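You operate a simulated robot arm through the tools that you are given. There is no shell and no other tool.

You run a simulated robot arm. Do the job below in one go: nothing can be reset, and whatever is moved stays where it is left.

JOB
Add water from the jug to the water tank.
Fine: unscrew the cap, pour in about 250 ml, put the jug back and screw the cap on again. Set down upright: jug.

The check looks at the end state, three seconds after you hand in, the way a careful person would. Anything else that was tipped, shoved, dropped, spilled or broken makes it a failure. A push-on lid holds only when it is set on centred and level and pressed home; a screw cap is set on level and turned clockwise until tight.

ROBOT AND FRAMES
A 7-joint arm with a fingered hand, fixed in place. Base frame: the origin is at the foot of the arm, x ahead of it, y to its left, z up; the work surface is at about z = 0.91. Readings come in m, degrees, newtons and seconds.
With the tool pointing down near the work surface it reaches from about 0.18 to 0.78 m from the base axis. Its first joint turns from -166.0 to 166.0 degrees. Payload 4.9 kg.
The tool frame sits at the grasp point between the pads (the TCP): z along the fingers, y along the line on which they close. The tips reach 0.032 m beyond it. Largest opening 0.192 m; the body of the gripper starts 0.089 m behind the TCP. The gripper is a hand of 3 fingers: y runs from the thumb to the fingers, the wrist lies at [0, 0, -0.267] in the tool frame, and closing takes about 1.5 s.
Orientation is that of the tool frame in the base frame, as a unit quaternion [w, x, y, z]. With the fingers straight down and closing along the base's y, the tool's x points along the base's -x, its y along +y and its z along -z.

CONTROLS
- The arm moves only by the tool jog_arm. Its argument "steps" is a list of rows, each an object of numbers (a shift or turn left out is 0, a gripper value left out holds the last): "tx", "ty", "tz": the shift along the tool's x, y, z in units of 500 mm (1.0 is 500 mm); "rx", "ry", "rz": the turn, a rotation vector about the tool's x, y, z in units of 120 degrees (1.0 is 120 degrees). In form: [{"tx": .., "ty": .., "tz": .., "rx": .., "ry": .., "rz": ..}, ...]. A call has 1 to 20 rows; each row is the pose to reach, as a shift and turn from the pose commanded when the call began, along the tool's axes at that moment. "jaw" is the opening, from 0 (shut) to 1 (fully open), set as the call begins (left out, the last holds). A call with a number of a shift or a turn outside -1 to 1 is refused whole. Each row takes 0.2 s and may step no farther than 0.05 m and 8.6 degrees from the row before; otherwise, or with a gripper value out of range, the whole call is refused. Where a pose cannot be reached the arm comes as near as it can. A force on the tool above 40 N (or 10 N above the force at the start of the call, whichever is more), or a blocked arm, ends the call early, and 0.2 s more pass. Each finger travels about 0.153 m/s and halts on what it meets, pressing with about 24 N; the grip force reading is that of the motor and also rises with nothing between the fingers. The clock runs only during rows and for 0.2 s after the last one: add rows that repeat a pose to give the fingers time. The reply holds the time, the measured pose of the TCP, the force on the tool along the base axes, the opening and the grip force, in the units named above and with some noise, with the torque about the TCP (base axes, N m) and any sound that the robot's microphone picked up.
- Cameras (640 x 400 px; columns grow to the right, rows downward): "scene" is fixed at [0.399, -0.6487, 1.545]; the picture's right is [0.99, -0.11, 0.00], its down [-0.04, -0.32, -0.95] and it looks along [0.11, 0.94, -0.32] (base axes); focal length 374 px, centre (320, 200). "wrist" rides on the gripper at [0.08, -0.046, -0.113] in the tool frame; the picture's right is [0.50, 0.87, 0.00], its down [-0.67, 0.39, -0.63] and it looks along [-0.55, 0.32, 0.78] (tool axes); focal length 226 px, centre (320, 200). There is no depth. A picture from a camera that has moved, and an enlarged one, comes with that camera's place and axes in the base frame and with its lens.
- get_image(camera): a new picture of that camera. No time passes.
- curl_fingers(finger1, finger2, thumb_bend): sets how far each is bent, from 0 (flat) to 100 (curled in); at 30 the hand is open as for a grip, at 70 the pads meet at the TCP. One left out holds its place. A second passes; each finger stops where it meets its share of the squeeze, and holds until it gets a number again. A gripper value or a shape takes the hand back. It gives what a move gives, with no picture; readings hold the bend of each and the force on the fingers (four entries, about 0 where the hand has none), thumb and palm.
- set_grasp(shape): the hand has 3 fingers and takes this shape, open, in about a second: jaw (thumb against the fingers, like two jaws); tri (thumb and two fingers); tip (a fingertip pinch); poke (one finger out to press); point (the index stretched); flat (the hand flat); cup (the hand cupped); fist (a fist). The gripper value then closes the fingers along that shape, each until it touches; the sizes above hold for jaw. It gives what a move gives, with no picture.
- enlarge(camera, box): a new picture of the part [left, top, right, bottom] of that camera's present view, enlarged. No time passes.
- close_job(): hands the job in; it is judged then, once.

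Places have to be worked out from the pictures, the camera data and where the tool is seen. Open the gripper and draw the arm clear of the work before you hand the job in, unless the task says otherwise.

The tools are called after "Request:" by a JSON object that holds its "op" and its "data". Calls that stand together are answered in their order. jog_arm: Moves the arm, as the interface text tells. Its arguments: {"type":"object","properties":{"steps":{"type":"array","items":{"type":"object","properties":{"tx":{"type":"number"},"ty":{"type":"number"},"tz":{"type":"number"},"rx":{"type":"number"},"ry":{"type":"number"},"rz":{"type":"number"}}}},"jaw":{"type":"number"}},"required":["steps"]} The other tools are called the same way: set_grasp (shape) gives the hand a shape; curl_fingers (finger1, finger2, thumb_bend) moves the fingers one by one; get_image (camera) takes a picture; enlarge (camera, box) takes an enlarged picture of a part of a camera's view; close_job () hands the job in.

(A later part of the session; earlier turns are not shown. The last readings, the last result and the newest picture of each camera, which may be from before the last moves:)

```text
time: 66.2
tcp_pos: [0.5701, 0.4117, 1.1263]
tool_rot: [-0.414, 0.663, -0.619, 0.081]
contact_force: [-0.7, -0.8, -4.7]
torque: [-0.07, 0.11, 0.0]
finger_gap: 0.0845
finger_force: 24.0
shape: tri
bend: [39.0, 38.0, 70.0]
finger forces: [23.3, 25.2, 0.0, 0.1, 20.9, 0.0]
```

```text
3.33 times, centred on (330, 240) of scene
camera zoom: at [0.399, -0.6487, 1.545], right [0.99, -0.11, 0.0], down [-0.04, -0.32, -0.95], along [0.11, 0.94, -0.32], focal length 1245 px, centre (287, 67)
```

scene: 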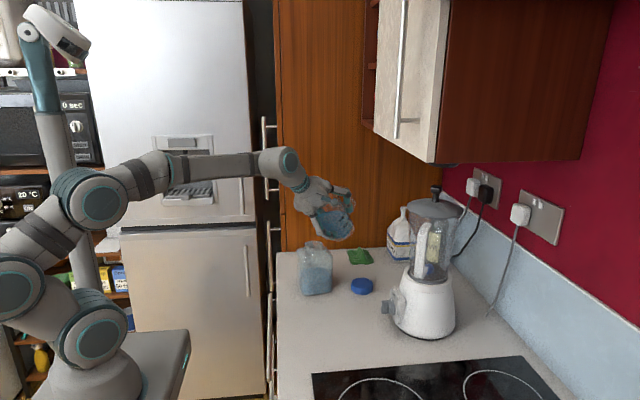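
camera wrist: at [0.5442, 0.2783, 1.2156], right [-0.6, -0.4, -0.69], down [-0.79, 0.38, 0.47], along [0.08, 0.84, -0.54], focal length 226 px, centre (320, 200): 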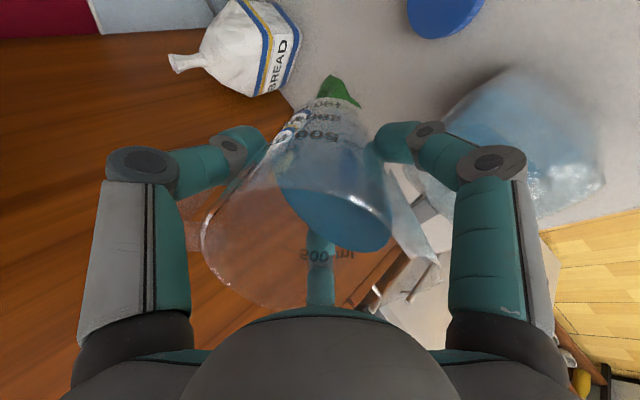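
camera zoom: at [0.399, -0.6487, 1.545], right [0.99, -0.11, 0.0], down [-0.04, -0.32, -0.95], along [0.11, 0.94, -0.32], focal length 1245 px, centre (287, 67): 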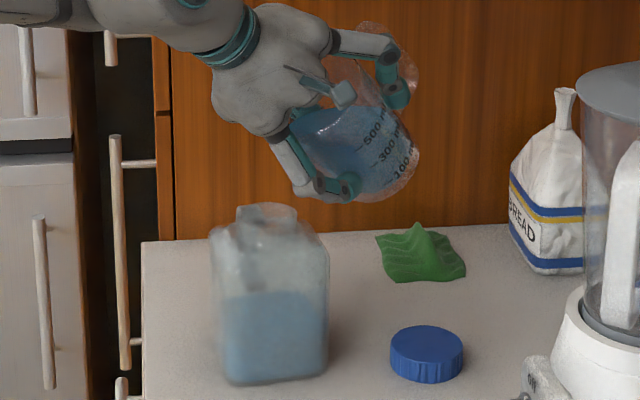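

No flow is visible at 50°. I check the whole scene and the wrist view for any drips or stream before tilting further.

Request:
{"op": "get_image", "data": {"camera": "wrist"}}

Request:
{"op": "enlarge", "data": {"camera": "scene", "box": [300, 185, 360, 255]}}

Request:
{"op": "jog_arm", "data": {"steps": [{"tz": 0}]}}

Request:
{"op": "jog_arm", "data": {"steps": [{"tz": 0}]}}

Request:
{"op": "jog_arm", "data": {"steps": [{"tz": 0}]}}

```text
taken
camera wrist: at [0.5535, 0.2859, 1.1977], right [-0.54, -0.35, -0.76], down [-0.83, 0.35, 0.43], along [0.12, 0.87, -0.48], focal length 226 px, centre (320, 200)
```

wrist: 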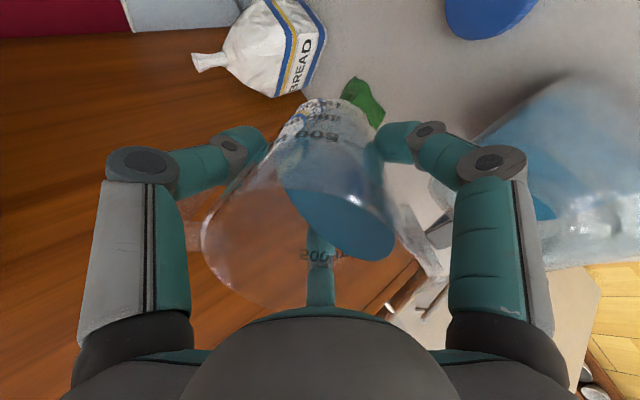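

```text
5.71 times, centred on (330, 220) of scene
camera zoom: at [0.399, -0.6487, 1.545], right [0.99, -0.11, 0.0], down [-0.04, -0.32, -0.95], along [0.11, 0.94, -0.32], focal length 2135 px, centre (263, 86)
```

zoom: 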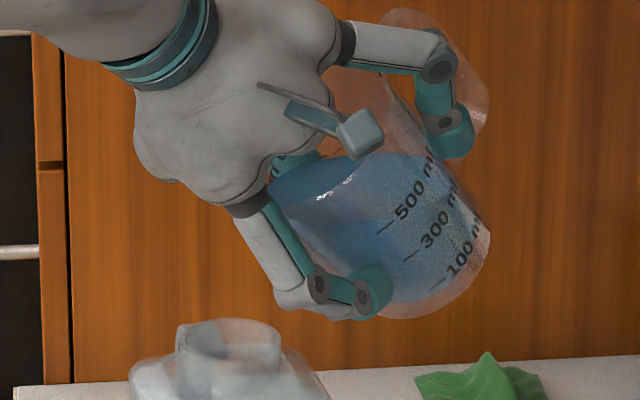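

```text
time: 66.6
tcp_pos: [0.5702, 0.413, 1.1268]
tool_rot: [-0.414, 0.663, -0.619, 0.08]
contact_force: [-0.3, -0.1, -5.0]
torque: [-0.1, 0.11, 0.0]
finger_gap: 0.085
finger_force: 24.4
shape: tri
bend: [39.0, 38.0, 70.0]
finger forces: [23.3, 25.2, 0.0, 0.1, 20.9, 0.0]
```

```text
time: 67.0
tcp_pos: [0.5691, 0.4118, 1.1266]
tool_rot: [-0.414, 0.663, -0.618, 0.08]
contact_force: [0.0, 0.0, -4.9]
torque: [-0.1, 0.1, 0.0]
finger_gap: 0.0849
finger_force: 23.9
shape: tri
bend: [39.0, 38.0, 70.0]
finger forces: [23.3, 25.2, 0.0, 0.1, 20.9, 0.0]
```

```text
time: 67.4
tcp_pos: [0.57, 0.4123, 1.1268]
tool_rot: [-0.414, 0.663, -0.619, 0.081]
contact_force: [-0.6, 1.0, -5.1]
torque: [-0.13, 0.07, 0.01]
finger_gap: 0.0847
finger_force: 23.9
shape: tri
bend: [39.0, 38.0, 70.0]
finger forces: [23.3, 25.2, 0.0, 0.0, 21.0, 0.0]
```

Nothing spilled; the counter is clean and the jug does not pour yet. I tilt on to 56° about the lip.

Request:
{"op": "jog_arm", "data": {"steps": [{"tx": -0.0013, "ty": -0.002, "tz": -0.0029, "rx": 0.011, "ry": -0.0069}, {"tx": -0.0025, "ty": -0.004, "tz": -0.0058, "rx": 0.0219, "ry": -0.0137}, {"tx": -0.0038, "ty": -0.006, "tz": -0.0086, "rx": 0.0329, "ry": -0.0206}, {"tx": -0.005, "ty": -0.008, "tz": -0.0115, "rx": 0.0438, "ry": -0.0274}, {"tx": -0.005, "ty": -0.008, "tz": -0.0115, "rx": 0.0438, "ry": -0.0274}]}}

Request:
{"op": "enlarge", "data": {"camera": "scene", "box": [290, 190, 370, 300]}}

Request:
{"op": "get_image", "data": {"camera": "wrist"}}

```text
time: 68.6
tcp_pos: [0.5705, 0.4107, 1.133]
tool_rot: [-0.462, 0.645, -0.602, 0.09]
contact_force: [0.4, -1.1, -4.7]
torque: [-0.09, 0.08, -0.01]
finger_gap: 0.0849
finger_force: 23.9
shape: tri
bend: [39.0, 38.0, 70.0]
finger forces: [23.2, 25.2, 0.0, 0.1, 21.1, 0.0]
```

```text
3.64 times, centred on (330, 245) of scene
camera zoom: at [0.399, -0.6487, 1.545], right [0.99, -0.11, 0.0], down [-0.04, -0.32, -0.95], along [0.11, 0.94, -0.32], focal length 1358 px, centre (284, 36)
```

zoom: 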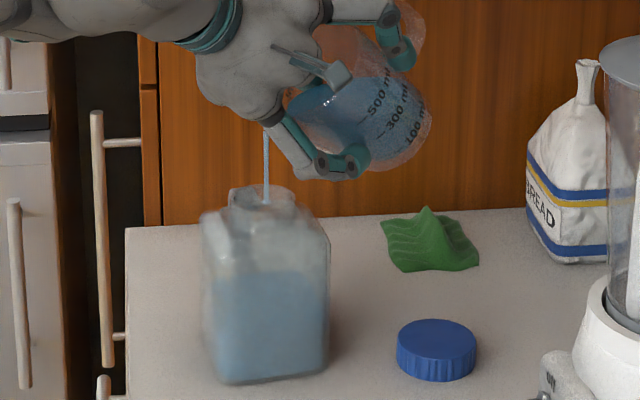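

```text
taken
camera wrist: at [0.5473, 0.2804, 1.1946], right [-0.47, -0.3, -0.83], down [-0.87, 0.33, 0.37], along [0.16, 0.9, -0.41], focal length 226 px, centre (320, 200)
```

wrist: 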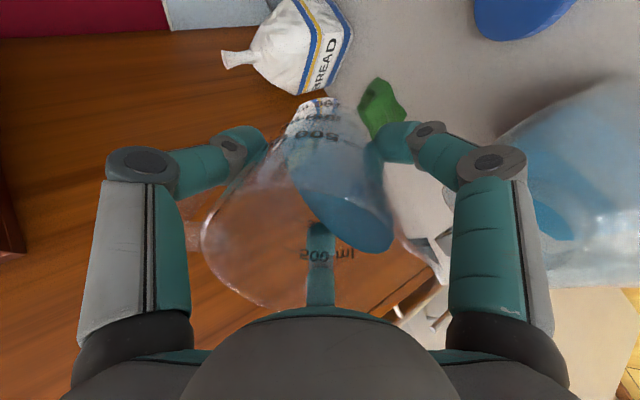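

A thin stream runs from the spout straight into the neck. I hold this tilt and monitor the stream and levels.

Request:
{"op": "jog_arm", "data": {"steps": [{"tz": 0}, {"tz": 0}, {"tz": 0}]}}

Request:
{"op": "enlarge", "data": {"camera": "scene", "box": [290, 190, 370, 300]}}

Request:
{"op": "enlarge", "data": {"camera": "scene", "box": [300, 220, 335, 250]}}

```text
time: 69.4
tcp_pos: [0.5688, 0.4105, 1.1328]
tool_rot: [-0.462, 0.645, -0.602, 0.09]
contact_force: [0.7, 0.1, -6.0]
torque: [-0.07, 0.03, -0.01]
finger_gap: 0.0848
finger_force: 23.3
shape: tri
bend: [39.0, 38.0, 70.0]
finger forces: [23.2, 25.2, 0.1, 0.1, 21.0, 0.0]
```

```text
3.64 times, centred on (330, 245) of scene
camera zoom: at [0.399, -0.6487, 1.545], right [0.99, -0.11, 0.0], down [-0.04, -0.32, -0.95], along [0.11, 0.94, -0.32], focal length 1358 px, centre (284, 36)
```

zoom: 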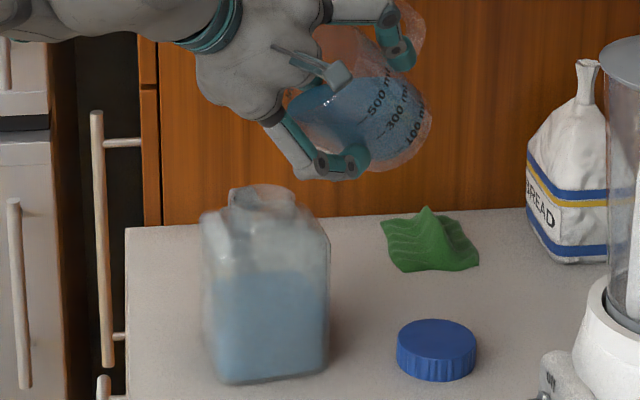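

```text
13.33 times, centred on (318, 235) of scene
camera zoom: at [0.399, -0.6487, 1.545], right [0.99, -0.11, 0.0], down [-0.04, -0.32, -0.95], along [0.11, 0.94, -0.32], focal length 4981 px, centre (353, -267)
```

zoom: 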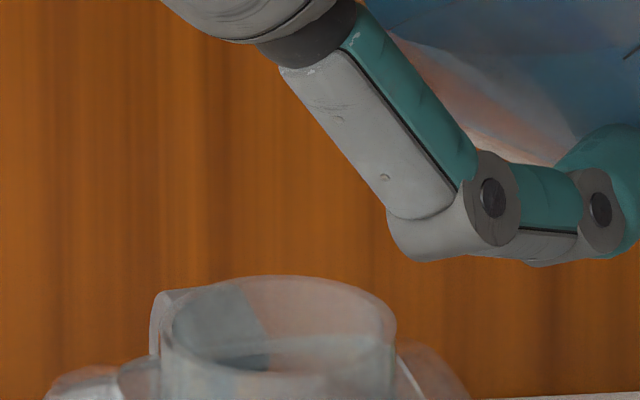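

The flow stopped by itself at 56°, so the amount is set by the tilt angle. I take several weight readings and measure the tank level to see how much has gone over.

Request:
{"op": "jog_arm", "data": {"steps": [{"tz": 0}]}}

Request:
{"op": "jog_arm", "data": {"steps": [{"tz": 0}]}}

Request:
{"op": "jog_arm", "data": {"steps": [{"tz": 0}]}}

Request:
{"op": "jog_arm", "data": {"steps": [{"tz": 0}]}}

Request:
{"op": "enlarge", "data": {"camera": "scene", "box": [295, 235, 345, 300]}}

Request:
{"op": "enlarge", "data": {"camera": "scene", "box": [315, 185, 375, 245]}}

```text
time: 69.8
tcp_pos: [0.5692, 0.411, 1.1332]
tool_rot: [-0.461, 0.646, -0.602, 0.09]
contact_force: [-0.4, 0.1, -5.2]
torque: [-0.08, 0.1, -0.01]
finger_gap: 0.0849
finger_force: 24.0
shape: tri
bend: [39.0, 38.0, 70.0]
finger forces: [23.2, 25.2, 0.1, 0.0, 21.0, 0.0]
```

```text
time: 70.2
tcp_pos: [0.5686, 0.4103, 1.1327]
tool_rot: [-0.461, 0.646, -0.602, 0.089]
contact_force: [-0.2, -0.8, -4.0]
torque: [-0.09, 0.12, 0.02]
finger_gap: 0.0849
finger_force: 24.4
shape: tri
bend: [39.0, 38.0, 70.0]
finger forces: [23.2, 25.2, 0.0, 0.0, 21.1, 0.0]
```

```text
time: 70.6
tcp_pos: [0.5704, 0.4109, 1.1329]
tool_rot: [-0.462, 0.645, -0.602, 0.09]
contact_force: [0.1, -0.8, -5.0]
torque: [-0.08, 0.09, 0.0]
finger_gap: 0.0845
finger_force: 24.2
shape: tri
bend: [39.0, 38.0, 70.0]
finger forces: [23.2, 25.2, 0.1, 0.0, 21.0, 0.0]
```

```text
time: 71.0
tcp_pos: [0.5695, 0.4103, 1.1332]
tool_rot: [-0.462, 0.645, -0.602, 0.089]
contact_force: [0.3, -0.3, -4.4]
torque: [-0.07, 0.1, 0.02]
finger_gap: 0.085
finger_force: 24.4
shape: tri
bend: [39.0, 38.0, 70.0]
finger forces: [23.3, 25.2, 0.1, 0.1, 21.0, 0.0]
```

```text
6.15 times, centred on (320, 268) of scene
camera zoom: at [0.399, -0.6487, 1.545], right [0.99, -0.11, 0.0], down [-0.04, -0.32, -0.95], along [0.11, 0.94, -0.32], focal length 2299 px, centre (320, -215)
```

zoom: 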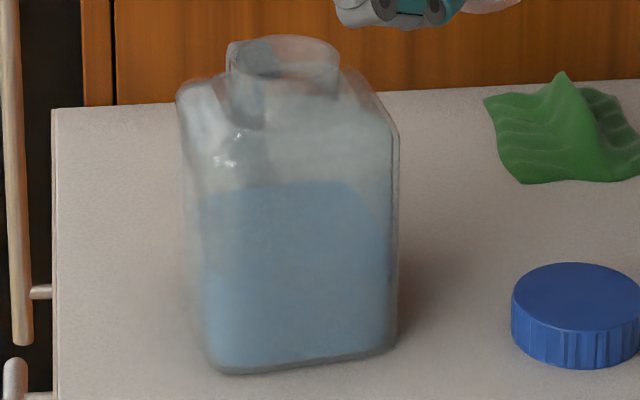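

```text
6.67 times, centred on (345, 215) of scene
camera zoom: at [0.399, -0.6487, 1.545], right [0.99, -0.11, 0.0], down [-0.04, -0.32, -0.95], along [0.11, 0.94, -0.32], focal length 2491 px, centre (153, 100)
```

zoom: 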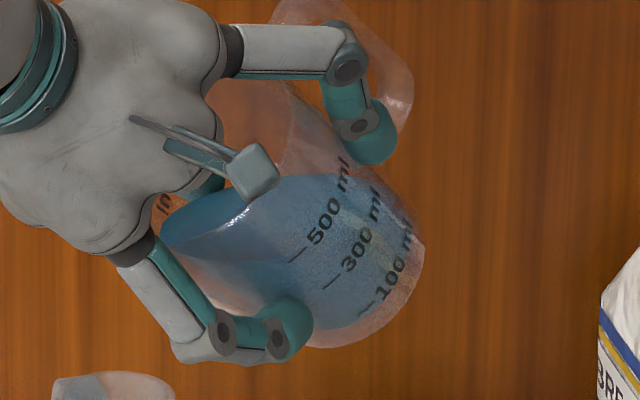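

Roughly 60 ml are over so far. My volume model says about 68-69° is needed for 250 ml; I go on to 62° slowly, keeping the lip in place, and let it settle.

Request:
{"op": "jog_arm", "data": {"steps": [{"tx": -0.0011, "ty": -0.0017, "tz": -0.003, "rx": 0.0082, "ry": -0.0051}, {"tx": -0.0022, "ty": -0.0035, "tz": -0.006, "rx": 0.0164, "ry": -0.0102}, {"tx": -0.0033, "ty": -0.0052, "tz": -0.0091, "rx": 0.0246, "ry": -0.0154}, {"tx": -0.0044, "ty": -0.007, "tz": -0.0121, "rx": 0.0328, "ry": -0.0205}, {"tx": -0.0055, "ty": -0.0087, "tz": -0.0151, "rx": 0.041, "ry": -0.0256}]}}

Request:
{"op": "enlarge", "data": {"camera": "scene", "box": [290, 190, 370, 300]}}

Request:
{"op": "jog_arm", "data": {"steps": [{"tz": 0}, {"tz": 0}, {"tz": 0}, {"tz": 0}, {"tz": 0}]}}

Request:
{"op": "enlarge", "data": {"camera": "scene", "box": [290, 190, 370, 300]}}

Request:
{"op": "enlarge", "data": {"camera": "scene", "box": [295, 235, 345, 300]}}

```text
time: 72.2
tcp_pos: [0.5657, 0.4087, 1.1419]
tool_rot: [-0.506, 0.626, -0.585, 0.099]
contact_force: [-0.4, -0.9, -4.0]
torque: [-0.03, 0.06, 0.01]
finger_gap: 0.0848
finger_force: 24.0
shape: tri
bend: [39.0, 38.0, 70.0]
finger forces: [23.1, 25.2, 0.0, 0.0, 21.1, 0.1]
```

```text
3.64 times, centred on (330, 245) of scene
camera zoom: at [0.399, -0.6487, 1.545], right [0.99, -0.11, 0.0], down [-0.04, -0.32, -0.95], along [0.11, 0.94, -0.32], focal length 1358 px, centre (284, 36)
```

zoom: 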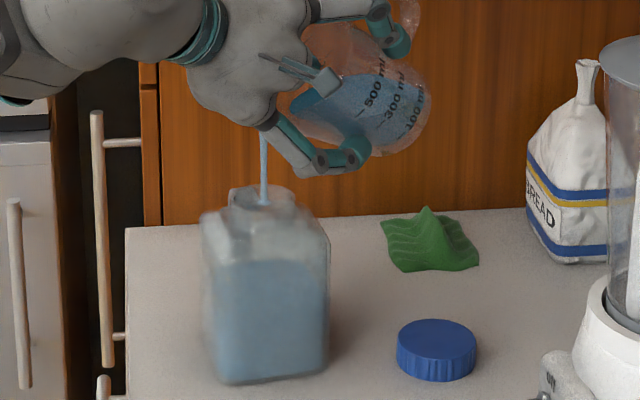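

```text
time: 73.4
tcp_pos: [0.5665, 0.409, 1.1417]
tool_rot: [-0.505, 0.627, -0.585, 0.098]
contact_force: [-0.8, 0.5, -4.1]
torque: [-0.08, 0.05, 0.0]
finger_gap: 0.085
finger_force: 24.1
shape: tri
bend: [39.0, 38.0, 70.0]
finger forces: [22.9, 25.3, 0.0, 0.0, 21.2, 0.0]
```

```text
3.64 times, centred on (330, 245) of scene
camera zoom: at [0.399, -0.6487, 1.545], right [0.99, -0.11, 0.0], down [-0.04, -0.32, -0.95], along [0.11, 0.94, -0.32], focal length 1358 px, centre (284, 36)
```

zoom: 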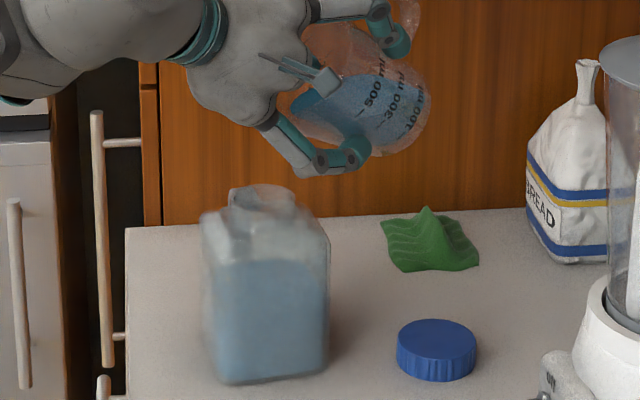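

```text
6.15 times, centred on (320, 268) of scene
camera zoom: at [0.399, -0.6487, 1.545], right [0.99, -0.11, 0.0], down [-0.04, -0.32, -0.95], along [0.11, 0.94, -0.32], focal length 2299 px, centre (320, -215)
```

zoom: 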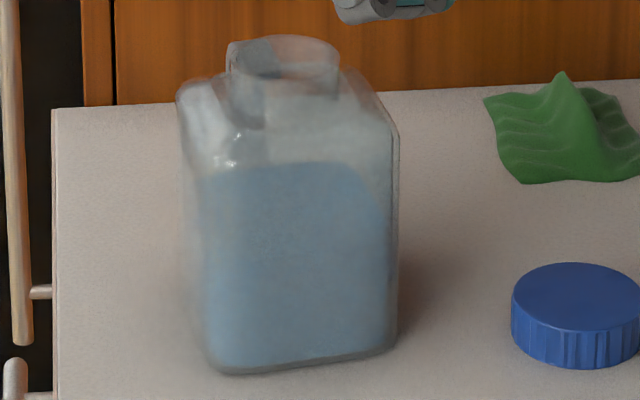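

Tank level has risen ~35 of the ~59 zoomed pixels that 250 ml should give (about 150 ml), matching the model. I tilt on to 67.5° and let it settle.

Request:
{"op": "jog_arm", "data": {"steps": [{"tx": -0.0008, "ty": -0.0013, "tz": -0.0025, "rx": 0.0079, "ry": -0.0049}, {"tx": -0.0016, "ty": -0.0026, "tz": -0.005, "rx": 0.0158, "ry": -0.0099}, {"tx": -0.0025, "ty": -0.0039, "tz": -0.0075, "rx": 0.0238, "ry": -0.0148}, {"tx": -0.0033, "ty": -0.0052, "tz": -0.01, "rx": 0.0317, "ry": -0.0198}, {"tx": -0.0041, "ty": -0.0065, "tz": -0.0125, "rx": 0.0396, "ry": -0.0247}]}}

Request:
{"op": "jog_arm", "data": {"steps": [{"tz": 0}, {"tz": 0}, {"tz": 0}, {"tz": 0}, {"tz": 0}, {"tz": 0}]}}

Request:
{"op": "enlarge", "data": {"camera": "scene", "box": [290, 190, 370, 300]}}

Request:
{"op": "enlarge", "data": {"camera": "scene", "box": [295, 235, 345, 300]}}

```text
time: 74.6
tcp_pos: [0.563, 0.4067, 1.1492]
tool_rot: [-0.546, 0.609, -0.566, 0.106]
contact_force: [-0.3, 0.6, -2.6]
torque: [-0.05, 0.07, 0.04]
finger_gap: 0.0849
finger_force: 24.3
shape: tri
bend: [39.0, 38.0, 70.0]
finger forces: [22.7, 25.2, 0.1, 0.0, 21.3, 0.1]
```

```text
time: 76.0
tcp_pos: [0.5629, 0.4076, 1.1497]
tool_rot: [-0.546, 0.608, -0.567, 0.107]
contact_force: [0.3, 1.3, -2.8]
torque: [-0.04, 0.04, 0.01]
finger_gap: 0.0849
finger_force: 24.0
shape: tri
bend: [39.0, 38.0, 70.0]
finger forces: [22.7, 25.2, 0.0, 0.1, 21.3, 0.1]
```

```text
3.64 times, centred on (330, 245) of scene
camera zoom: at [0.399, -0.6487, 1.545], right [0.99, -0.11, 0.0], down [-0.04, -0.32, -0.95], along [0.11, 0.94, -0.32], focal length 1358 px, centre (284, 36)
```

zoom: 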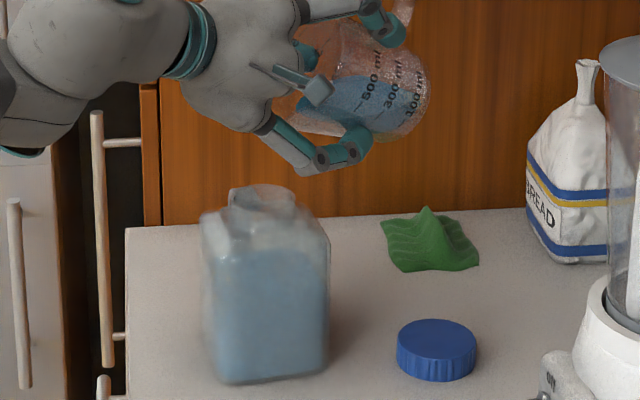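

```text
6.15 times, centred on (320, 268) of scene
camera zoom: at [0.399, -0.6487, 1.545], right [0.99, -0.11, 0.0], down [-0.04, -0.32, -0.95], along [0.11, 0.94, -0.32], focal length 2299 px, centre (320, -215)
```

zoom: 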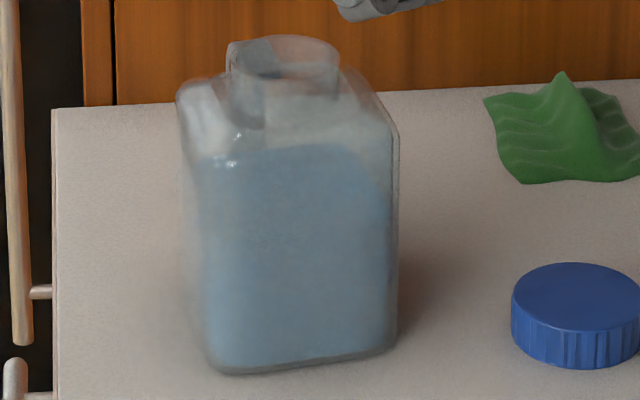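

About 235 ml are over by level rise and weight loss (~2.2 N). I add a final 1.1° of tilt for the last bit and let it drain.

Request:
{"op": "jog_arm", "data": {"steps": [{"tx": 0.0002, "ty": 0.0003, "tz": -0.0009, "rx": 0.0039, "ry": -0.0025}, {"tx": 0.0004, "ty": 0.0006, "tz": -0.0018, "rx": 0.0078, "ry": -0.0049}, {"tx": 0.0004, "ty": 0.0006, "tz": -0.0018, "rx": 0.0078, "ry": -0.0049}, {"tx": 0.0004, "ty": 0.0006, "tz": -0.0018, "rx": 0.0078, "ry": -0.0049}, {"tx": 0.0004, "ty": 0.0006, "tz": -0.0018, "rx": 0.0078, "ry": -0.0049}, {"tx": 0.0004, "ty": 0.0006, "tz": -0.0018, "rx": 0.0078, "ry": -0.0049}, {"tx": 0.0004, "ty": 0.0006, "tz": -0.0018, "rx": 0.0078, "ry": -0.0049}, {"tx": 0.0004, "ty": 0.0006, "tz": -0.0018, "rx": 0.0078, "ry": -0.0049}]}}

Request:
{"op": "enlarge", "data": {"camera": "scene", "box": [290, 190, 370, 300]}}

Request:
{"op": "enlarge", "data": {"camera": "scene", "box": [295, 235, 345, 300]}}

Request:
{"op": "jog_arm", "data": {"steps": [{"tz": 0}]}}

Request:
{"op": "jog_arm", "data": {"steps": [{"tz": 0}]}}

```text
time: 77.8
tcp_pos: [0.5623, 0.4071, 1.1478]
tool_rot: [-0.552, 0.605, -0.563, 0.109]
contact_force: [0.0, 0.4, -3.8]
torque: [-0.05, 0.04, 0.0]
finger_gap: 0.0848
finger_force: 24.1
shape: tri
bend: [39.0, 38.0, 70.0]
finger forces: [22.5, 25.1, 0.0, 0.1, 21.3, 0.0]
```

```text
3.64 times, centred on (330, 245) of scene
camera zoom: at [0.399, -0.6487, 1.545], right [0.99, -0.11, 0.0], down [-0.04, -0.32, -0.95], along [0.11, 0.94, -0.32], focal length 1358 px, centre (284, 36)
```

zoom: 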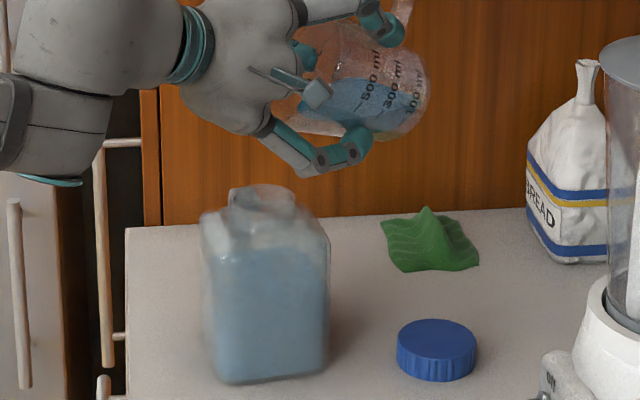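

```text
6.15 times, centred on (320, 268) of scene
camera zoom: at [0.399, -0.6487, 1.545], right [0.99, -0.11, 0.0], down [-0.04, -0.32, -0.95], along [0.11, 0.94, -0.32], focal length 2299 px, centre (320, -215)
```

zoom: 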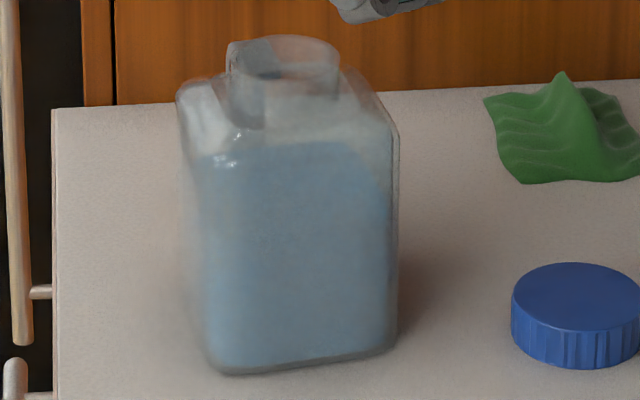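

```text
time: 78.2
tcp_pos: [0.5621, 0.4064, 1.1489]
tool_rot: [-0.553, 0.604, -0.564, 0.108]
contact_force: [-0.2, 0.0, -3.0]
torque: [-0.02, 0.06, 0.0]
finger_gap: 0.0849
finger_force: 23.8
shape: tri
bend: [39.0, 38.0, 70.0]
finger forces: [22.5, 25.2, 0.0, 0.0, 21.2, 0.1]
```

```text
time: 78.6
tcp_pos: [0.5625, 0.4071, 1.1494]
tool_rot: [-0.553, 0.604, -0.563, 0.107]
contact_force: [-0.4, 1.0, -3.4]
torque: [-0.06, 0.04, -0.02]
finger_gap: 0.0849
finger_force: 24.2
shape: tri
bend: [39.0, 38.0, 70.0]
finger forces: [22.5, 25.1, 0.0, 0.1, 21.4, 0.0]
```

The stream has ended and the tank level indicates about 240-250 ml. I tilt the jug back, pivoting about the lip at first, then raise it and bring it upright above the neck.

Request:
{"op": "jog_arm", "data": {"steps": [{"tx": 0.0032, "ty": 0.0051, "tz": 0.0088, "rx": -0.0283, "ry": 0.0177}, {"tx": 0.0069, "ty": 0.0111, "tz": 0.0171, "rx": -0.0565, "ry": 0.0353}, {"tx": 0.011, "ty": 0.0175, "tz": 0.0251, "rx": -0.0848, "ry": 0.053}, {"tx": 0.0153, "ty": 0.0246, "tz": 0.0324, "rx": -0.1131, "ry": 0.0707}, {"tx": 0.0096, "ty": 0.0154, "tz": 0.0305, "rx": -0.1413, "ry": 0.0883}, {"tx": -0.0003, "ty": -0.0004, "tz": 0.0232, "rx": -0.1696, "ry": 0.106}, {"tx": -0.0097, "ty": -0.0156, "tz": 0.0141, "rx": -0.1979, "ry": 0.1237}, {"tx": -0.0192, "ty": -0.0308, "tz": 0.0049, "rx": -0.2261, "ry": 0.1413}, {"tx": -0.0258, "ty": -0.0412, "tz": -0.0021, "rx": -0.2544, "ry": 0.159}, {"tx": -0.0329, "ty": -0.0526, "tz": -0.0116, "rx": -0.2827, "ry": 0.1767}, {"tx": -0.04, "ty": -0.064, "tz": -0.0212, "rx": -0.3109, "ry": 0.1943}, {"tx": -0.0452, "ty": -0.0722, "tz": -0.0293, "rx": -0.3392, "ry": 0.212}, {"tx": -0.0503, "ty": -0.0805, "tz": -0.0372, "rx": -0.3675, "ry": 0.2297}, {"tx": -0.0525, "ty": -0.084, "tz": -0.0431, "rx": -0.3958, "ry": 0.2474}, {"tx": -0.0541, "ty": -0.0866, "tz": -0.0464, "rx": -0.424, "ry": 0.265}, {"tx": -0.0537, "ty": -0.086, "tz": -0.0483, "rx": -0.4523, "ry": 0.2827}, {"tx": -0.0533, "ty": -0.0853, "tz": -0.0502, "rx": -0.4848, "ry": 0.303}, {"tx": -0.0533, "ty": -0.0853, "tz": -0.0502, "rx": -0.4848, "ry": 0.303}]}}

Request:
{"op": "get_image", "data": {"camera": "scene"}}

Request:
{"op": "enlarge", "data": {"camera": "scene", "box": [290, 150, 390, 240]}}

```text
time: 82.4
tcp_pos: [0.5695, 0.4111, 1.143]
tool_rot: [-0.471, 0.642, -0.599, 0.091]
contact_force: [0.2, -0.4, -3.3]
torque: [-0.05, 0.01, -0.04]
finger_gap: 0.0849
finger_force: 23.9
shape: tri
bend: [39.0, 38.0, 70.0]
finger forces: [21.6, 25.5, 0.0, 0.1, 22.3, 0.0]
out of reach, approached as far as the arm can: row 3, 4, 5, 6, 7, 8, 9, 10, 11, 12, 13, 14, 15, 16, 17, 18
```

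```text
taken
```

scene: 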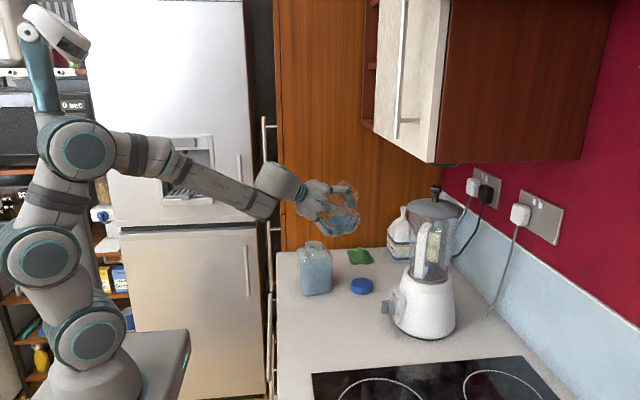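

```text
4.44 times, centred on (340, 195) of scene
camera zoom: at [0.399, -0.6487, 1.545], right [0.99, -0.11, 0.0], down [-0.04, -0.32, -0.95], along [0.11, 0.94, -0.32], focal length 1660 px, centre (231, 222)
```

zoom: 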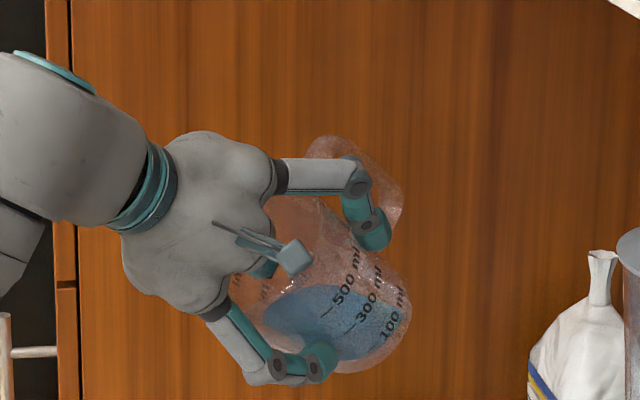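

The arm got stuck at 57° tilt: the wrist seems to have passed near its straight (singular) pose. The jug is safe and not pouring; I raise it at constant orientation to change the forearm angle.

Request:
{"op": "jog_arm", "data": {"steps": [{"tx": -0.0134, "ty": -0.0214, "tz": -0.0163}, {"tx": -0.0267, "ty": -0.0428, "tz": -0.0325}, {"tx": -0.0401, "ty": -0.0641, "tz": -0.0488}, {"tx": -0.0535, "ty": -0.0855, "tz": -0.065}, {"tx": -0.0535, "ty": -0.0855, "tz": -0.065}]}}

Request:
{"op": "get_image", "data": {"camera": "scene"}}

```text
time: 83.6
tcp_pos: [0.5703, 0.4115, 1.2019]
tool_rot: [-0.469, 0.643, -0.598, 0.092]
contact_force: [-0.7, -0.6, -3.2]
torque: [-0.06, 0.04, 0.02]
finger_gap: 0.0845
finger_force: 24.1
shape: tri
bend: [39.0, 38.0, 70.0]
finger forces: [21.3, 25.2, 0.0, 0.0, 22.1, 0.0]
```

```text
taken
```

scene: 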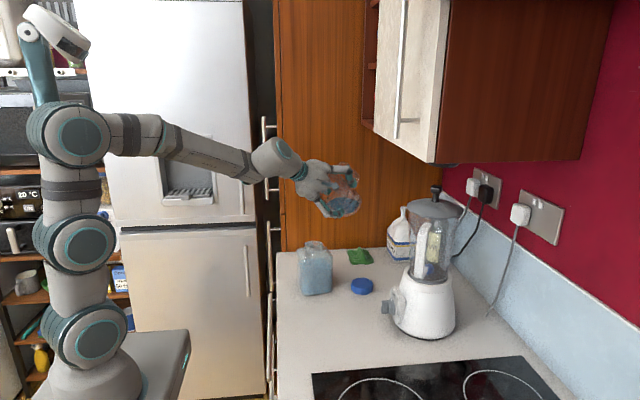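

That worked: z is 1.20 now. I try tilting back towards upright about the grip point.

Request:
{"op": "jog_arm", "data": {"steps": [{"rx": -0.0283, "ry": 0.0177}, {"rx": -0.0565, "ry": 0.0353}, {"rx": -0.0848, "ry": 0.053}, {"rx": -0.1131, "ry": 0.0707}, {"rx": -0.1131, "ry": 0.0707}]}}

Request:
{"op": "get_image", "data": {"camera": "scene"}}

```text
time: 84.8
tcp_pos: [0.5699, 0.4116, 1.2014]
tool_rot: [-0.345, 0.685, -0.638, 0.067]
contact_force: [0.3, -0.5, -3.0]
torque: [-0.07, 0.06, 0.02]
finger_gap: 0.0845
finger_force: 24.2
shape: tri
bend: [39.0, 38.0, 70.0]
finger forces: [20.8, 24.6, 0.1, 0.0, 22.0, 0.0]
```

```text
taken
```

scene: 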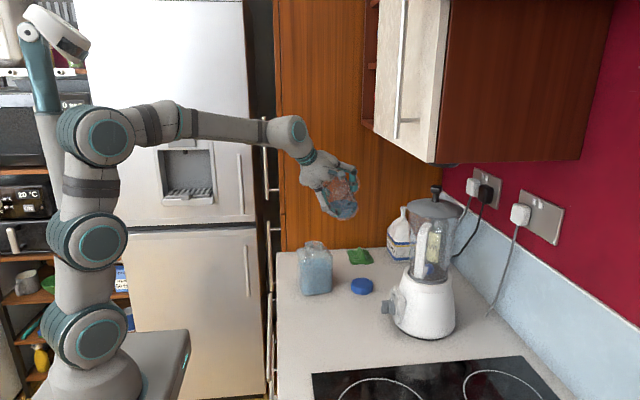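

The tilt responds again (41° now). I continue back to fully upright, drawing the jug 2 cm closer to stay in reach.

Request:
{"op": "jog_arm", "data": {"steps": [{"tx": 0.0016, "ty": 0.0026, "tz": -0.0026, "rx": -0.0291, "ry": 0.0182}, {"tx": 0.0032, "ty": 0.0051, "tz": -0.0053, "rx": -0.0582, "ry": 0.0364}, {"tx": 0.0048, "ty": 0.0077, "tz": -0.0079, "rx": -0.0873, "ry": 0.0546}, {"tx": 0.0064, "ty": 0.0102, "tz": -0.0105, "rx": -0.1165, "ry": 0.0728}, {"tx": 0.008, "ty": 0.0128, "tz": -0.0132, "rx": -0.1456, "ry": 0.091}, {"tx": 0.0096, "ty": 0.0153, "tz": -0.0158, "rx": -0.1747, "ry": 0.1092}, {"tx": 0.0112, "ty": 0.0179, "tz": -0.0184, "rx": -0.2038, "ry": 0.1274}, {"tx": 0.0128, "ty": 0.0204, "tz": -0.021, "rx": -0.2329, "ry": 0.1456}, {"tx": 0.0144, "ty": 0.023, "tz": -0.0237, "rx": -0.262, "ry": 0.1638}, {"tx": 0.016, "ty": 0.0255, "tz": -0.0263, "rx": -0.2911, "ry": 0.182}, {"tx": 0.016, "ty": 0.0255, "tz": -0.0263, "rx": -0.2911, "ry": 0.182}]}}

Request:
{"op": "enlarge", "data": {"camera": "scene", "box": [270, 150, 390, 300]}}

```text
time: 87.2
tcp_pos: [0.5547, 0.3997, 1.2017]
tool_rot: [0.0, 0.731, -0.682, 0.0]
contact_force: [-0.5, 0.4, -3.5]
torque: [-0.01, 0.05, 0.03]
finger_gap: 0.0843
finger_force: 23.7
shape: tri
bend: [39.0, 38.0, 70.0]
finger forces: [19.9, 24.8, 0.1, 0.0, 22.6, 0.0]
```

```text
2.67 times, centred on (330, 225) of scene
camera zoom: at [0.399, -0.6487, 1.545], right [0.99, -0.11, 0.0], down [-0.04, -0.32, -0.95], along [0.11, 0.94, -0.32], focal length 996 px, centre (293, 133)
```

zoom: 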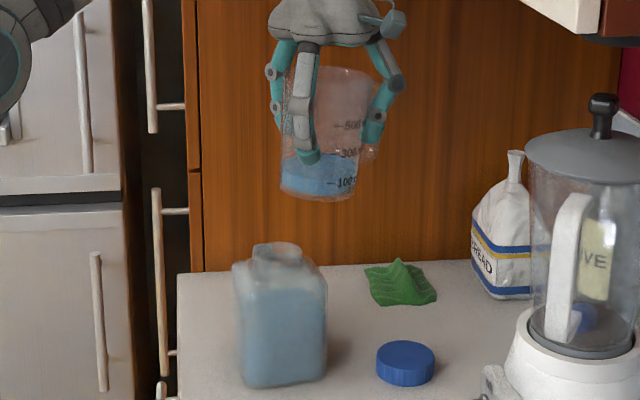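

The jug is upright again and weighs about 3.5 N (2.4 N less than before). I enlarge to read the level on its scale.

Request:
{"op": "enlarge", "data": {"camera": "scene", "box": [310, 170, 370, 230]}}

Request:
{"op": "jog_arm", "data": {"steps": [{"tz": 0}]}}

Request:
{"op": "jog_arm", "data": {"steps": [{"tz": 0}]}}

Request:
{"op": "jog_arm", "data": {"steps": [{"tz": 0}]}}

Request:
{"op": "jog_arm", "data": {"steps": [{"tz": 0}]}}

```text
6.67 times, centred on (340, 200) of scene
camera zoom: at [0.399, -0.6487, 1.545], right [0.99, -0.11, 0.0], down [-0.04, -0.32, -0.95], along [0.11, 0.94, -0.32], focal length 2491 px, centre (187, 200)
```

zoom: 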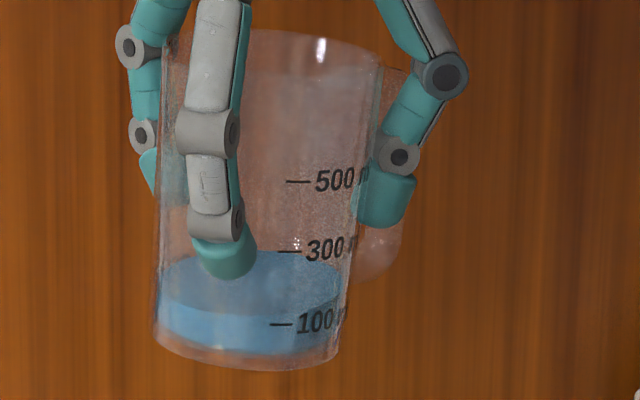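

```text
time: 87.6
tcp_pos: [0.5538, 0.3999, 1.2021]
tool_rot: [0.0, 0.731, -0.682, 0.0]
contact_force: [0.1, -0.8, -3.0]
torque: [0.03, 0.04, 0.01]
finger_gap: 0.0845
finger_force: 24.1
shape: tri
bend: [39.0, 38.0, 70.0]
finger forces: [19.9, 24.8, 0.0, 0.0, 22.6, 0.1]
```

```text
time: 88.0
tcp_pos: [0.5539, 0.4, 1.2019]
tool_rot: [-0.001, 0.731, -0.682, 0.001]
contact_force: [0.5, 0.0, -2.9]
torque: [-0.01, 0.01, -0.04]
finger_gap: 0.084
finger_force: 23.7
shape: tri
bend: [39.0, 38.0, 70.0]
finger forces: [20.0, 24.8, 0.0, 0.0, 22.5, 0.0]
```

```text
time: 88.4
tcp_pos: [0.5546, 0.3994, 1.2011]
tool_rot: [-0.001, 0.731, -0.682, 0.0]
contact_force: [0.0, -0.7, -2.5]
torque: [0.01, 0.04, -0.02]
finger_gap: 0.0842
finger_force: 23.9
shape: tri
bend: [39.0, 38.0, 70.0]
finger forces: [19.9, 24.8, 0.1, 0.1, 22.7, 0.0]
```

```text
time: 88.8
tcp_pos: [0.5533, 0.3997, 1.2007]
tool_rot: [-0.001, 0.731, -0.682, 0.0]
contact_force: [0.4, 0.4, -3.2]
torque: [0.0, 0.03, -0.01]
finger_gap: 0.0842
finger_force: 24.0
shape: tri
bend: [39.0, 38.0, 70.0]
finger forces: [19.9, 24.9, 0.1, 0.1, 22.7, 0.0]
```

By weight and level roughly 250-290 ml went over; I will read it properly once the jug stands at its old spot. I carry the jug back towards its original place while turning it back clockwise.

Request:
{"op": "jog_arm", "data": {"steps": [{"tx": 0.018, "ty": 0.004, "tz": -0.02, "rz": 0.02}, {"tx": 0.052, "ty": 0.0114, "tz": -0.03, "rz": 0.058}, {"tx": 0.09, "ty": 0.0198, "tz": -0.037, "rz": 0.1}, {"tx": 0.13, "ty": 0.0286, "tz": -0.037, "rz": 0.145}, {"tx": 0.17, "ty": 0.0374, "tz": -0.037, "rz": 0.189}, {"tx": 0.21, "ty": 0.0462, "tz": -0.037, "rz": 0.234}, {"tx": 0.25, "ty": 0.055, "tz": -0.037, "rz": 0.278}, {"tx": 0.29, "ty": 0.0637, "tz": -0.037, "rz": 0.323}, {"tx": 0.33, "ty": 0.0725, "tz": -0.037, "rz": 0.367}, {"tx": 0.37, "ty": 0.0813, "tz": -0.037, "rz": 0.412}, {"tx": 0.41, "ty": 0.0901, "tz": -0.037, "rz": 0.456}, {"tx": 0.45, "ty": 0.0989, "tz": -0.037, "rz": 0.501}, {"tx": 0.485, "ty": 0.1066, "tz": -0.037, "rz": 0.54}, {"tx": 0.515, "ty": 0.1132, "tz": -0.037, "rz": 0.573}, {"tx": 0.5286, "ty": 0.1162, "tz": -0.037, "rz": 0.588}, {"tx": 0.5286, "ty": 0.1162, "tz": -0.037, "rz": 0.588}]}}

Request:
{"op": "enlarge", "data": {"camera": "scene", "box": [270, 150, 390, 300]}}

```text
time: 92.2
tcp_pos: [0.5159, 0.1319, 1.221]
tool_rot: [0.001, -0.202, 0.979, 0.0]
contact_force: [0.6, 0.5, -3.2]
torque: [0.0, 0.02, -0.03]
finger_gap: 0.0843
finger_force: 24.0
shape: tri
bend: [39.0, 38.0, 70.0]
finger forces: [19.7, 24.8, 0.0, 0.0, 22.5, 0.1]
```

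```text
2.67 times, centred on (330, 225) of scene
camera zoom: at [0.399, -0.6487, 1.545], right [0.99, -0.11, 0.0], down [-0.04, -0.32, -0.95], along [0.11, 0.94, -0.32], focal length 996 px, centre (293, 133)
```

zoom: 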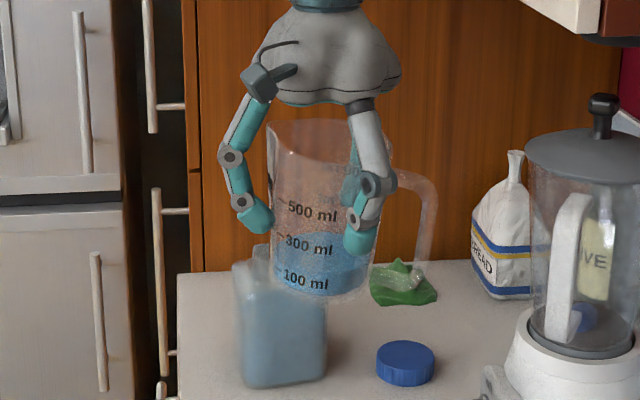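

The jug is back above its place. I finish turning it clockwise to its original orientation.

Request:
{"op": "jog_arm", "data": {"steps": [{"rz": 0.03}, {"rz": 0.08}, {"rz": 0.13}, {"rz": 0.18}, {"rz": 0.23}, {"rz": 0.28}, {"rz": 0.33}, {"rz": 0.38}, {"rz": 0.43}, {"rz": 0.48}, {"rz": 0.53}, {"rz": 0.58}, {"rz": 0.63}, {"rz": 0.68}, {"rz": 0.73}, {"rz": 0.78}, {"rz": 0.83}, {"rz": 0.88}, {"rz": 0.93}, {"rz": 0.97}]}}

Request:
{"op": "enlarge", "data": {"camera": "scene", "box": [290, 190, 370, 270]}}

Request:
{"op": "get_image", "data": {"camera": "wrist"}}

```text
time: 96.4
tcp_pos: [0.5147, 0.1326, 1.2206]
tool_rot: [0.0, 0.726, 0.687, 0.001]
contact_force: [-0.2, 0.0, -1.7]
torque: [0.01, -0.04, -0.01]
finger_gap: 0.0844
finger_force: 24.1
shape: tri
bend: [39.0, 38.0, 70.0]
finger forces: [19.8, 25.0, 0.0, 0.0, 22.4, 0.0]
```

```text
5.00 times, centred on (330, 230) of scene
camera zoom: at [0.399, -0.6487, 1.545], right [0.99, -0.11, 0.0], down [-0.04, -0.32, -0.95], along [0.11, 0.94, -0.32], focal length 1868 px, centre (270, 50)
```

zoom: 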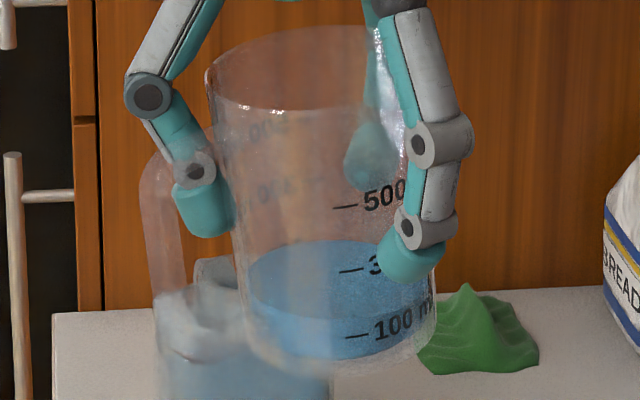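

```text
taken
camera wrist: at [0.4739, 0.2144, 1.3346], right [0.89, 0.45, 0.0], down [0.35, -0.69, 0.63], along [0.29, -0.56, -0.78], focal length 226 px, centre (320, 200)
```

wrist: 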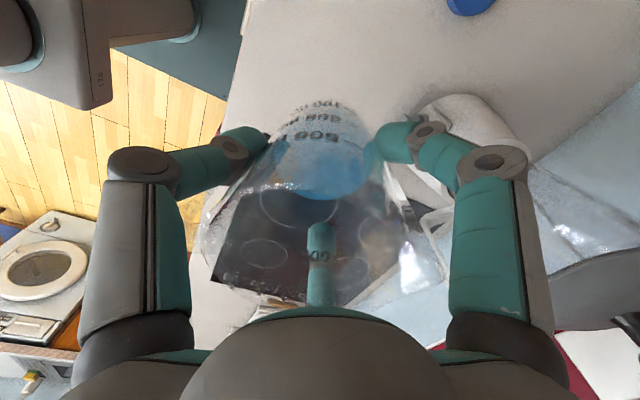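

The jug seems to have rotated ~4-5° in the grip (bottom towards the spout side). I look closer to quantify it so I can set it down flat.

Request:
{"op": "enlarge", "data": {"camera": "scene", "box": [305, 190, 365, 255]}}

Request:
{"op": "enlarge", "data": {"camera": "wrist", "box": [180, 70, 460, 320]}}

```text
6.15 times, centred on (335, 222) of scene
camera zoom: at [0.399, -0.6487, 1.545], right [0.99, -0.11, 0.0], down [-0.04, -0.32, -0.95], along [0.11, 0.94, -0.32], focal length 2299 px, centre (228, 62)
```

zoom: 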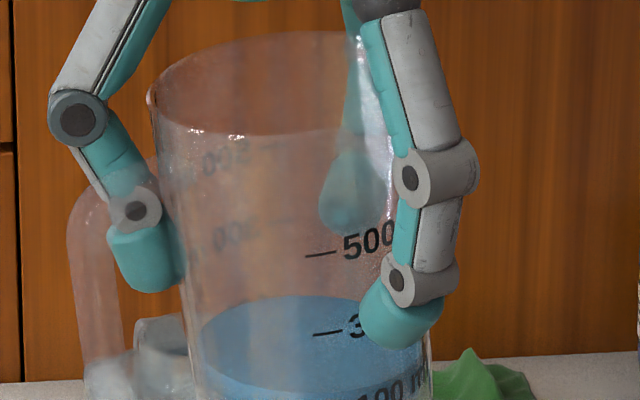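

```text
1.60 times, centred on (320, 195) of wrist
camera zoom: at [0.4739, 0.2144, 1.3346], right [0.89, 0.45, 0.0], down [0.35, -0.69, 0.63], along [0.29, -0.56, -0.78], focal length 362 px, centre (320, 208)
```

zoom: 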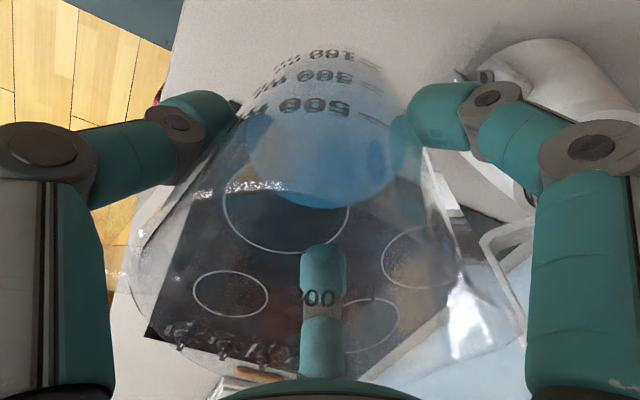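

The jug leans about 5-7° in the hand with its top towards the handle side. I rotate the tool 6° in the opposite sense and compare.

Request:
{"op": "jog_arm", "data": {"steps": [{"rx": 0.0141, "ry": -0.0088}, {"rx": 0.0283, "ry": -0.0177}, {"rx": 0.0424, "ry": -0.0265}, {"rx": 0.0424, "ry": -0.0265}]}}

Request:
{"op": "enlarge", "data": {"camera": "scene", "box": [290, 185, 370, 270]}}

Request:
{"op": "get_image", "data": {"camera": "wrist"}}

```text
time: 97.4
tcp_pos: [0.5138, 0.1315, 1.22]
tool_rot: [-0.012, 0.724, 0.688, -0.05]
contact_force: [0.0, 0.4, -2.7]
torque: [0.02, 0.01, -0.01]
finger_gap: 0.0843
finger_force: 23.8
shape: tri
bend: [39.0, 38.0, 70.0]
finger forces: [19.9, 25.0, 0.0, 0.1, 22.3, 0.0]
```

```text
4.71 times, centred on (330, 228) of scene
camera zoom: at [0.399, -0.6487, 1.545], right [0.99, -0.11, 0.0], down [-0.04, -0.32, -0.95], along [0.11, 0.94, -0.32], focal length 1758 px, centre (273, 71)
```

zoom: 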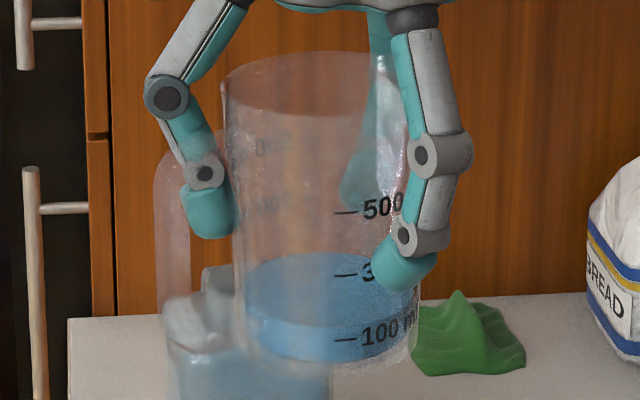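

```text
taken
camera wrist: at [0.4845, 0.2199, 1.3336], right [0.89, 0.45, -0.1], down [0.41, -0.66, 0.63], along [0.22, -0.6, -0.77], focal length 226 px, centre (320, 200)
```

wrist: 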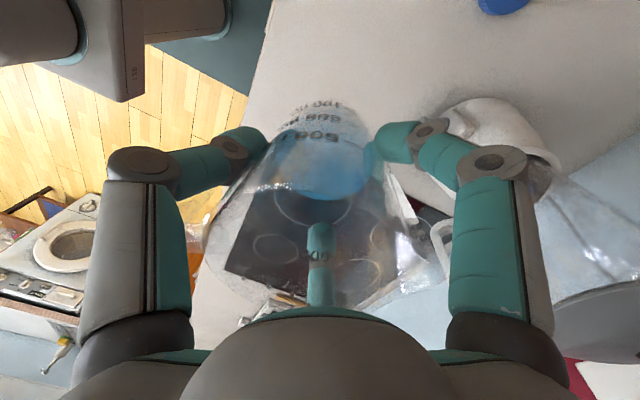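

The jug's sides now look symmetric, so it hangs upright. I zoom in on the water line for the reading.

Request:
{"op": "enlarge", "data": {"camera": "scene", "box": [318, 215, 355, 255]}}

```text
10.00 times, centred on (336, 235) of scene
camera zoom: at [0.399, -0.6487, 1.545], right [0.99, -0.11, 0.0], down [-0.04, -0.32, -0.95], along [0.11, 0.94, -0.32], focal length 3736 px, centre (155, -150)
```

zoom: 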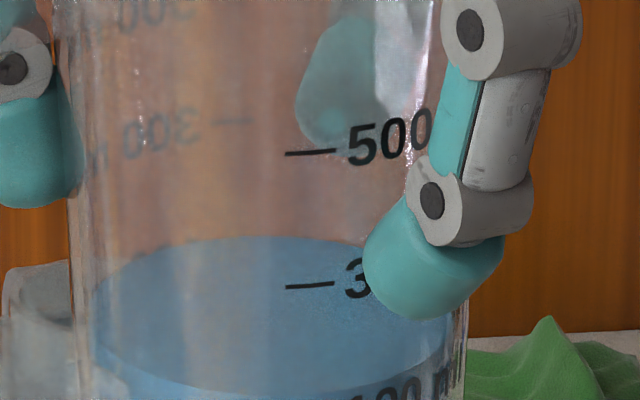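

Roughly 130-140 ml remain in the jug, i.e. somewhat over 250 ml were poured. I lower the jug towards its original spot.

Request:
{"op": "jog_arm", "data": {"steps": [{"tx": 0.002, "ty": 0.0035, "tz": 0.04}, {"tx": 0.0056, "ty": 0.0089, "tz": 0.1}, {"tx": 0.0089, "ty": 0.0142, "tz": 0.16}, {"tx": 0.0123, "ty": 0.0196, "tz": 0.22}, {"tx": 0.0156, "ty": 0.0249, "tz": 0.28}, {"tx": 0.0189, "ty": 0.0303, "tz": 0.34}, {"tx": 0.0212, "ty": 0.0338, "tz": 0.38}, {"tx": 0.0223, "ty": 0.0356, "tz": 0.4}, {"tx": 0.0223, "ty": 0.0356, "tz": 0.4}]}}

Request:
{"op": "enlarge", "data": {"camera": "scene", "box": [270, 220, 380, 360]}}

```text
time: 99.4
tcp_pos: [0.5162, 0.1322, 1.0183]
tool_rot: [-0.013, 0.724, 0.688, -0.049]
contact_force: [-0.2, -0.7, -3.0]
torque: [0.04, -0.03, -0.02]
finger_gap: 0.0842
finger_force: 24.3
shape: tri
bend: [39.0, 38.0, 70.0]
finger forces: [19.8, 25.2, 0.0, 0.0, 22.2, 0.0]
```

```text
2.86 times, centred on (325, 290) of scene
camera zoom: at [0.399, -0.6487, 1.545], right [0.99, -0.11, 0.0], down [-0.04, -0.32, -0.95], along [0.11, 0.94, -0.32], focal length 1067 px, centre (306, -57)
```

zoom: 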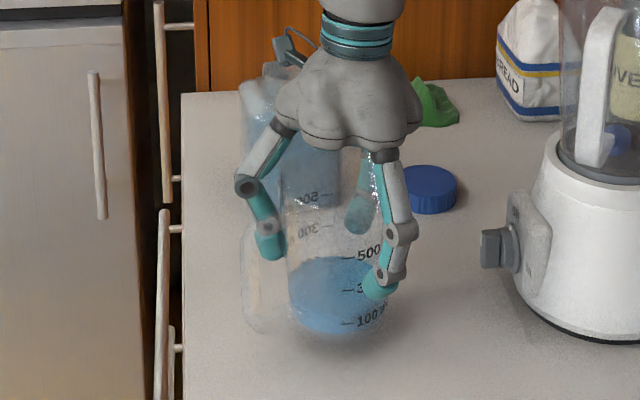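

About 1.5 cm remain. I lower in small steps, watching the vertical force for touchdown.

Request:
{"op": "jog_arm", "data": {"steps": [{"tx": 0.0006, "ty": 0.0009, "tz": 0.01}, {"tx": 0.0011, "ty": 0.0018, "tz": 0.02}, {"tx": 0.0011, "ty": 0.0018, "tz": 0.02}]}}

Request:
{"op": "jog_arm", "data": {"steps": [{"tx": 0.0003, "ty": 0.0004, "tz": 0.005}, {"tx": 0.0006, "ty": 0.0009, "tz": 0.01}, {"tx": 0.0006, "ty": 0.0009, "tz": 0.01}]}}

Request:
{"op": "enlarge", "data": {"camera": "scene", "box": [285, 270, 365, 355]}}

```text
time: 100.2
tcp_pos: [0.5155, 0.1324, 1.0091]
tool_rot: [-0.012, 0.724, 0.688, -0.049]
contact_force: [0.6, 0.7, -2.8]
torque: [0.03, -0.03, -0.04]
finger_gap: 0.0845
finger_force: 24.2
shape: tri
bend: [39.0, 38.0, 70.0]
finger forces: [19.8, 25.3, 0.0, 0.1, 22.3, 0.0]
```

```text
time: 101.0
tcp_pos: [0.5144, 0.1331, 1.0044]
tool_rot: [-0.013, 0.724, 0.688, -0.049]
contact_force: [-0.1, -0.2, -2.4]
torque: [0.05, 0.0, 0.02]
finger_gap: 0.0842
finger_force: 24.1
shape: tri
bend: [39.0, 38.0, 70.0]
finger forces: [19.8, 25.1, 0.1, 0.0, 22.3, 0.0]
```

```text
4.71 times, centred on (325, 312) of scene
camera zoom: at [0.399, -0.6487, 1.545], right [0.99, -0.11, 0.0], down [-0.04, -0.32, -0.95], along [0.11, 0.94, -0.32], focal length 1758 px, centre (296, -329)
```

zoom: 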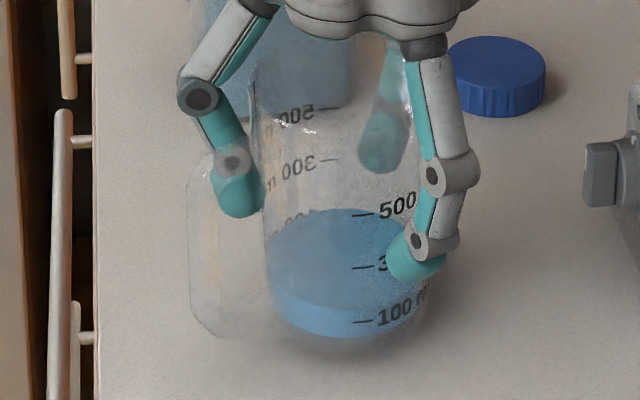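

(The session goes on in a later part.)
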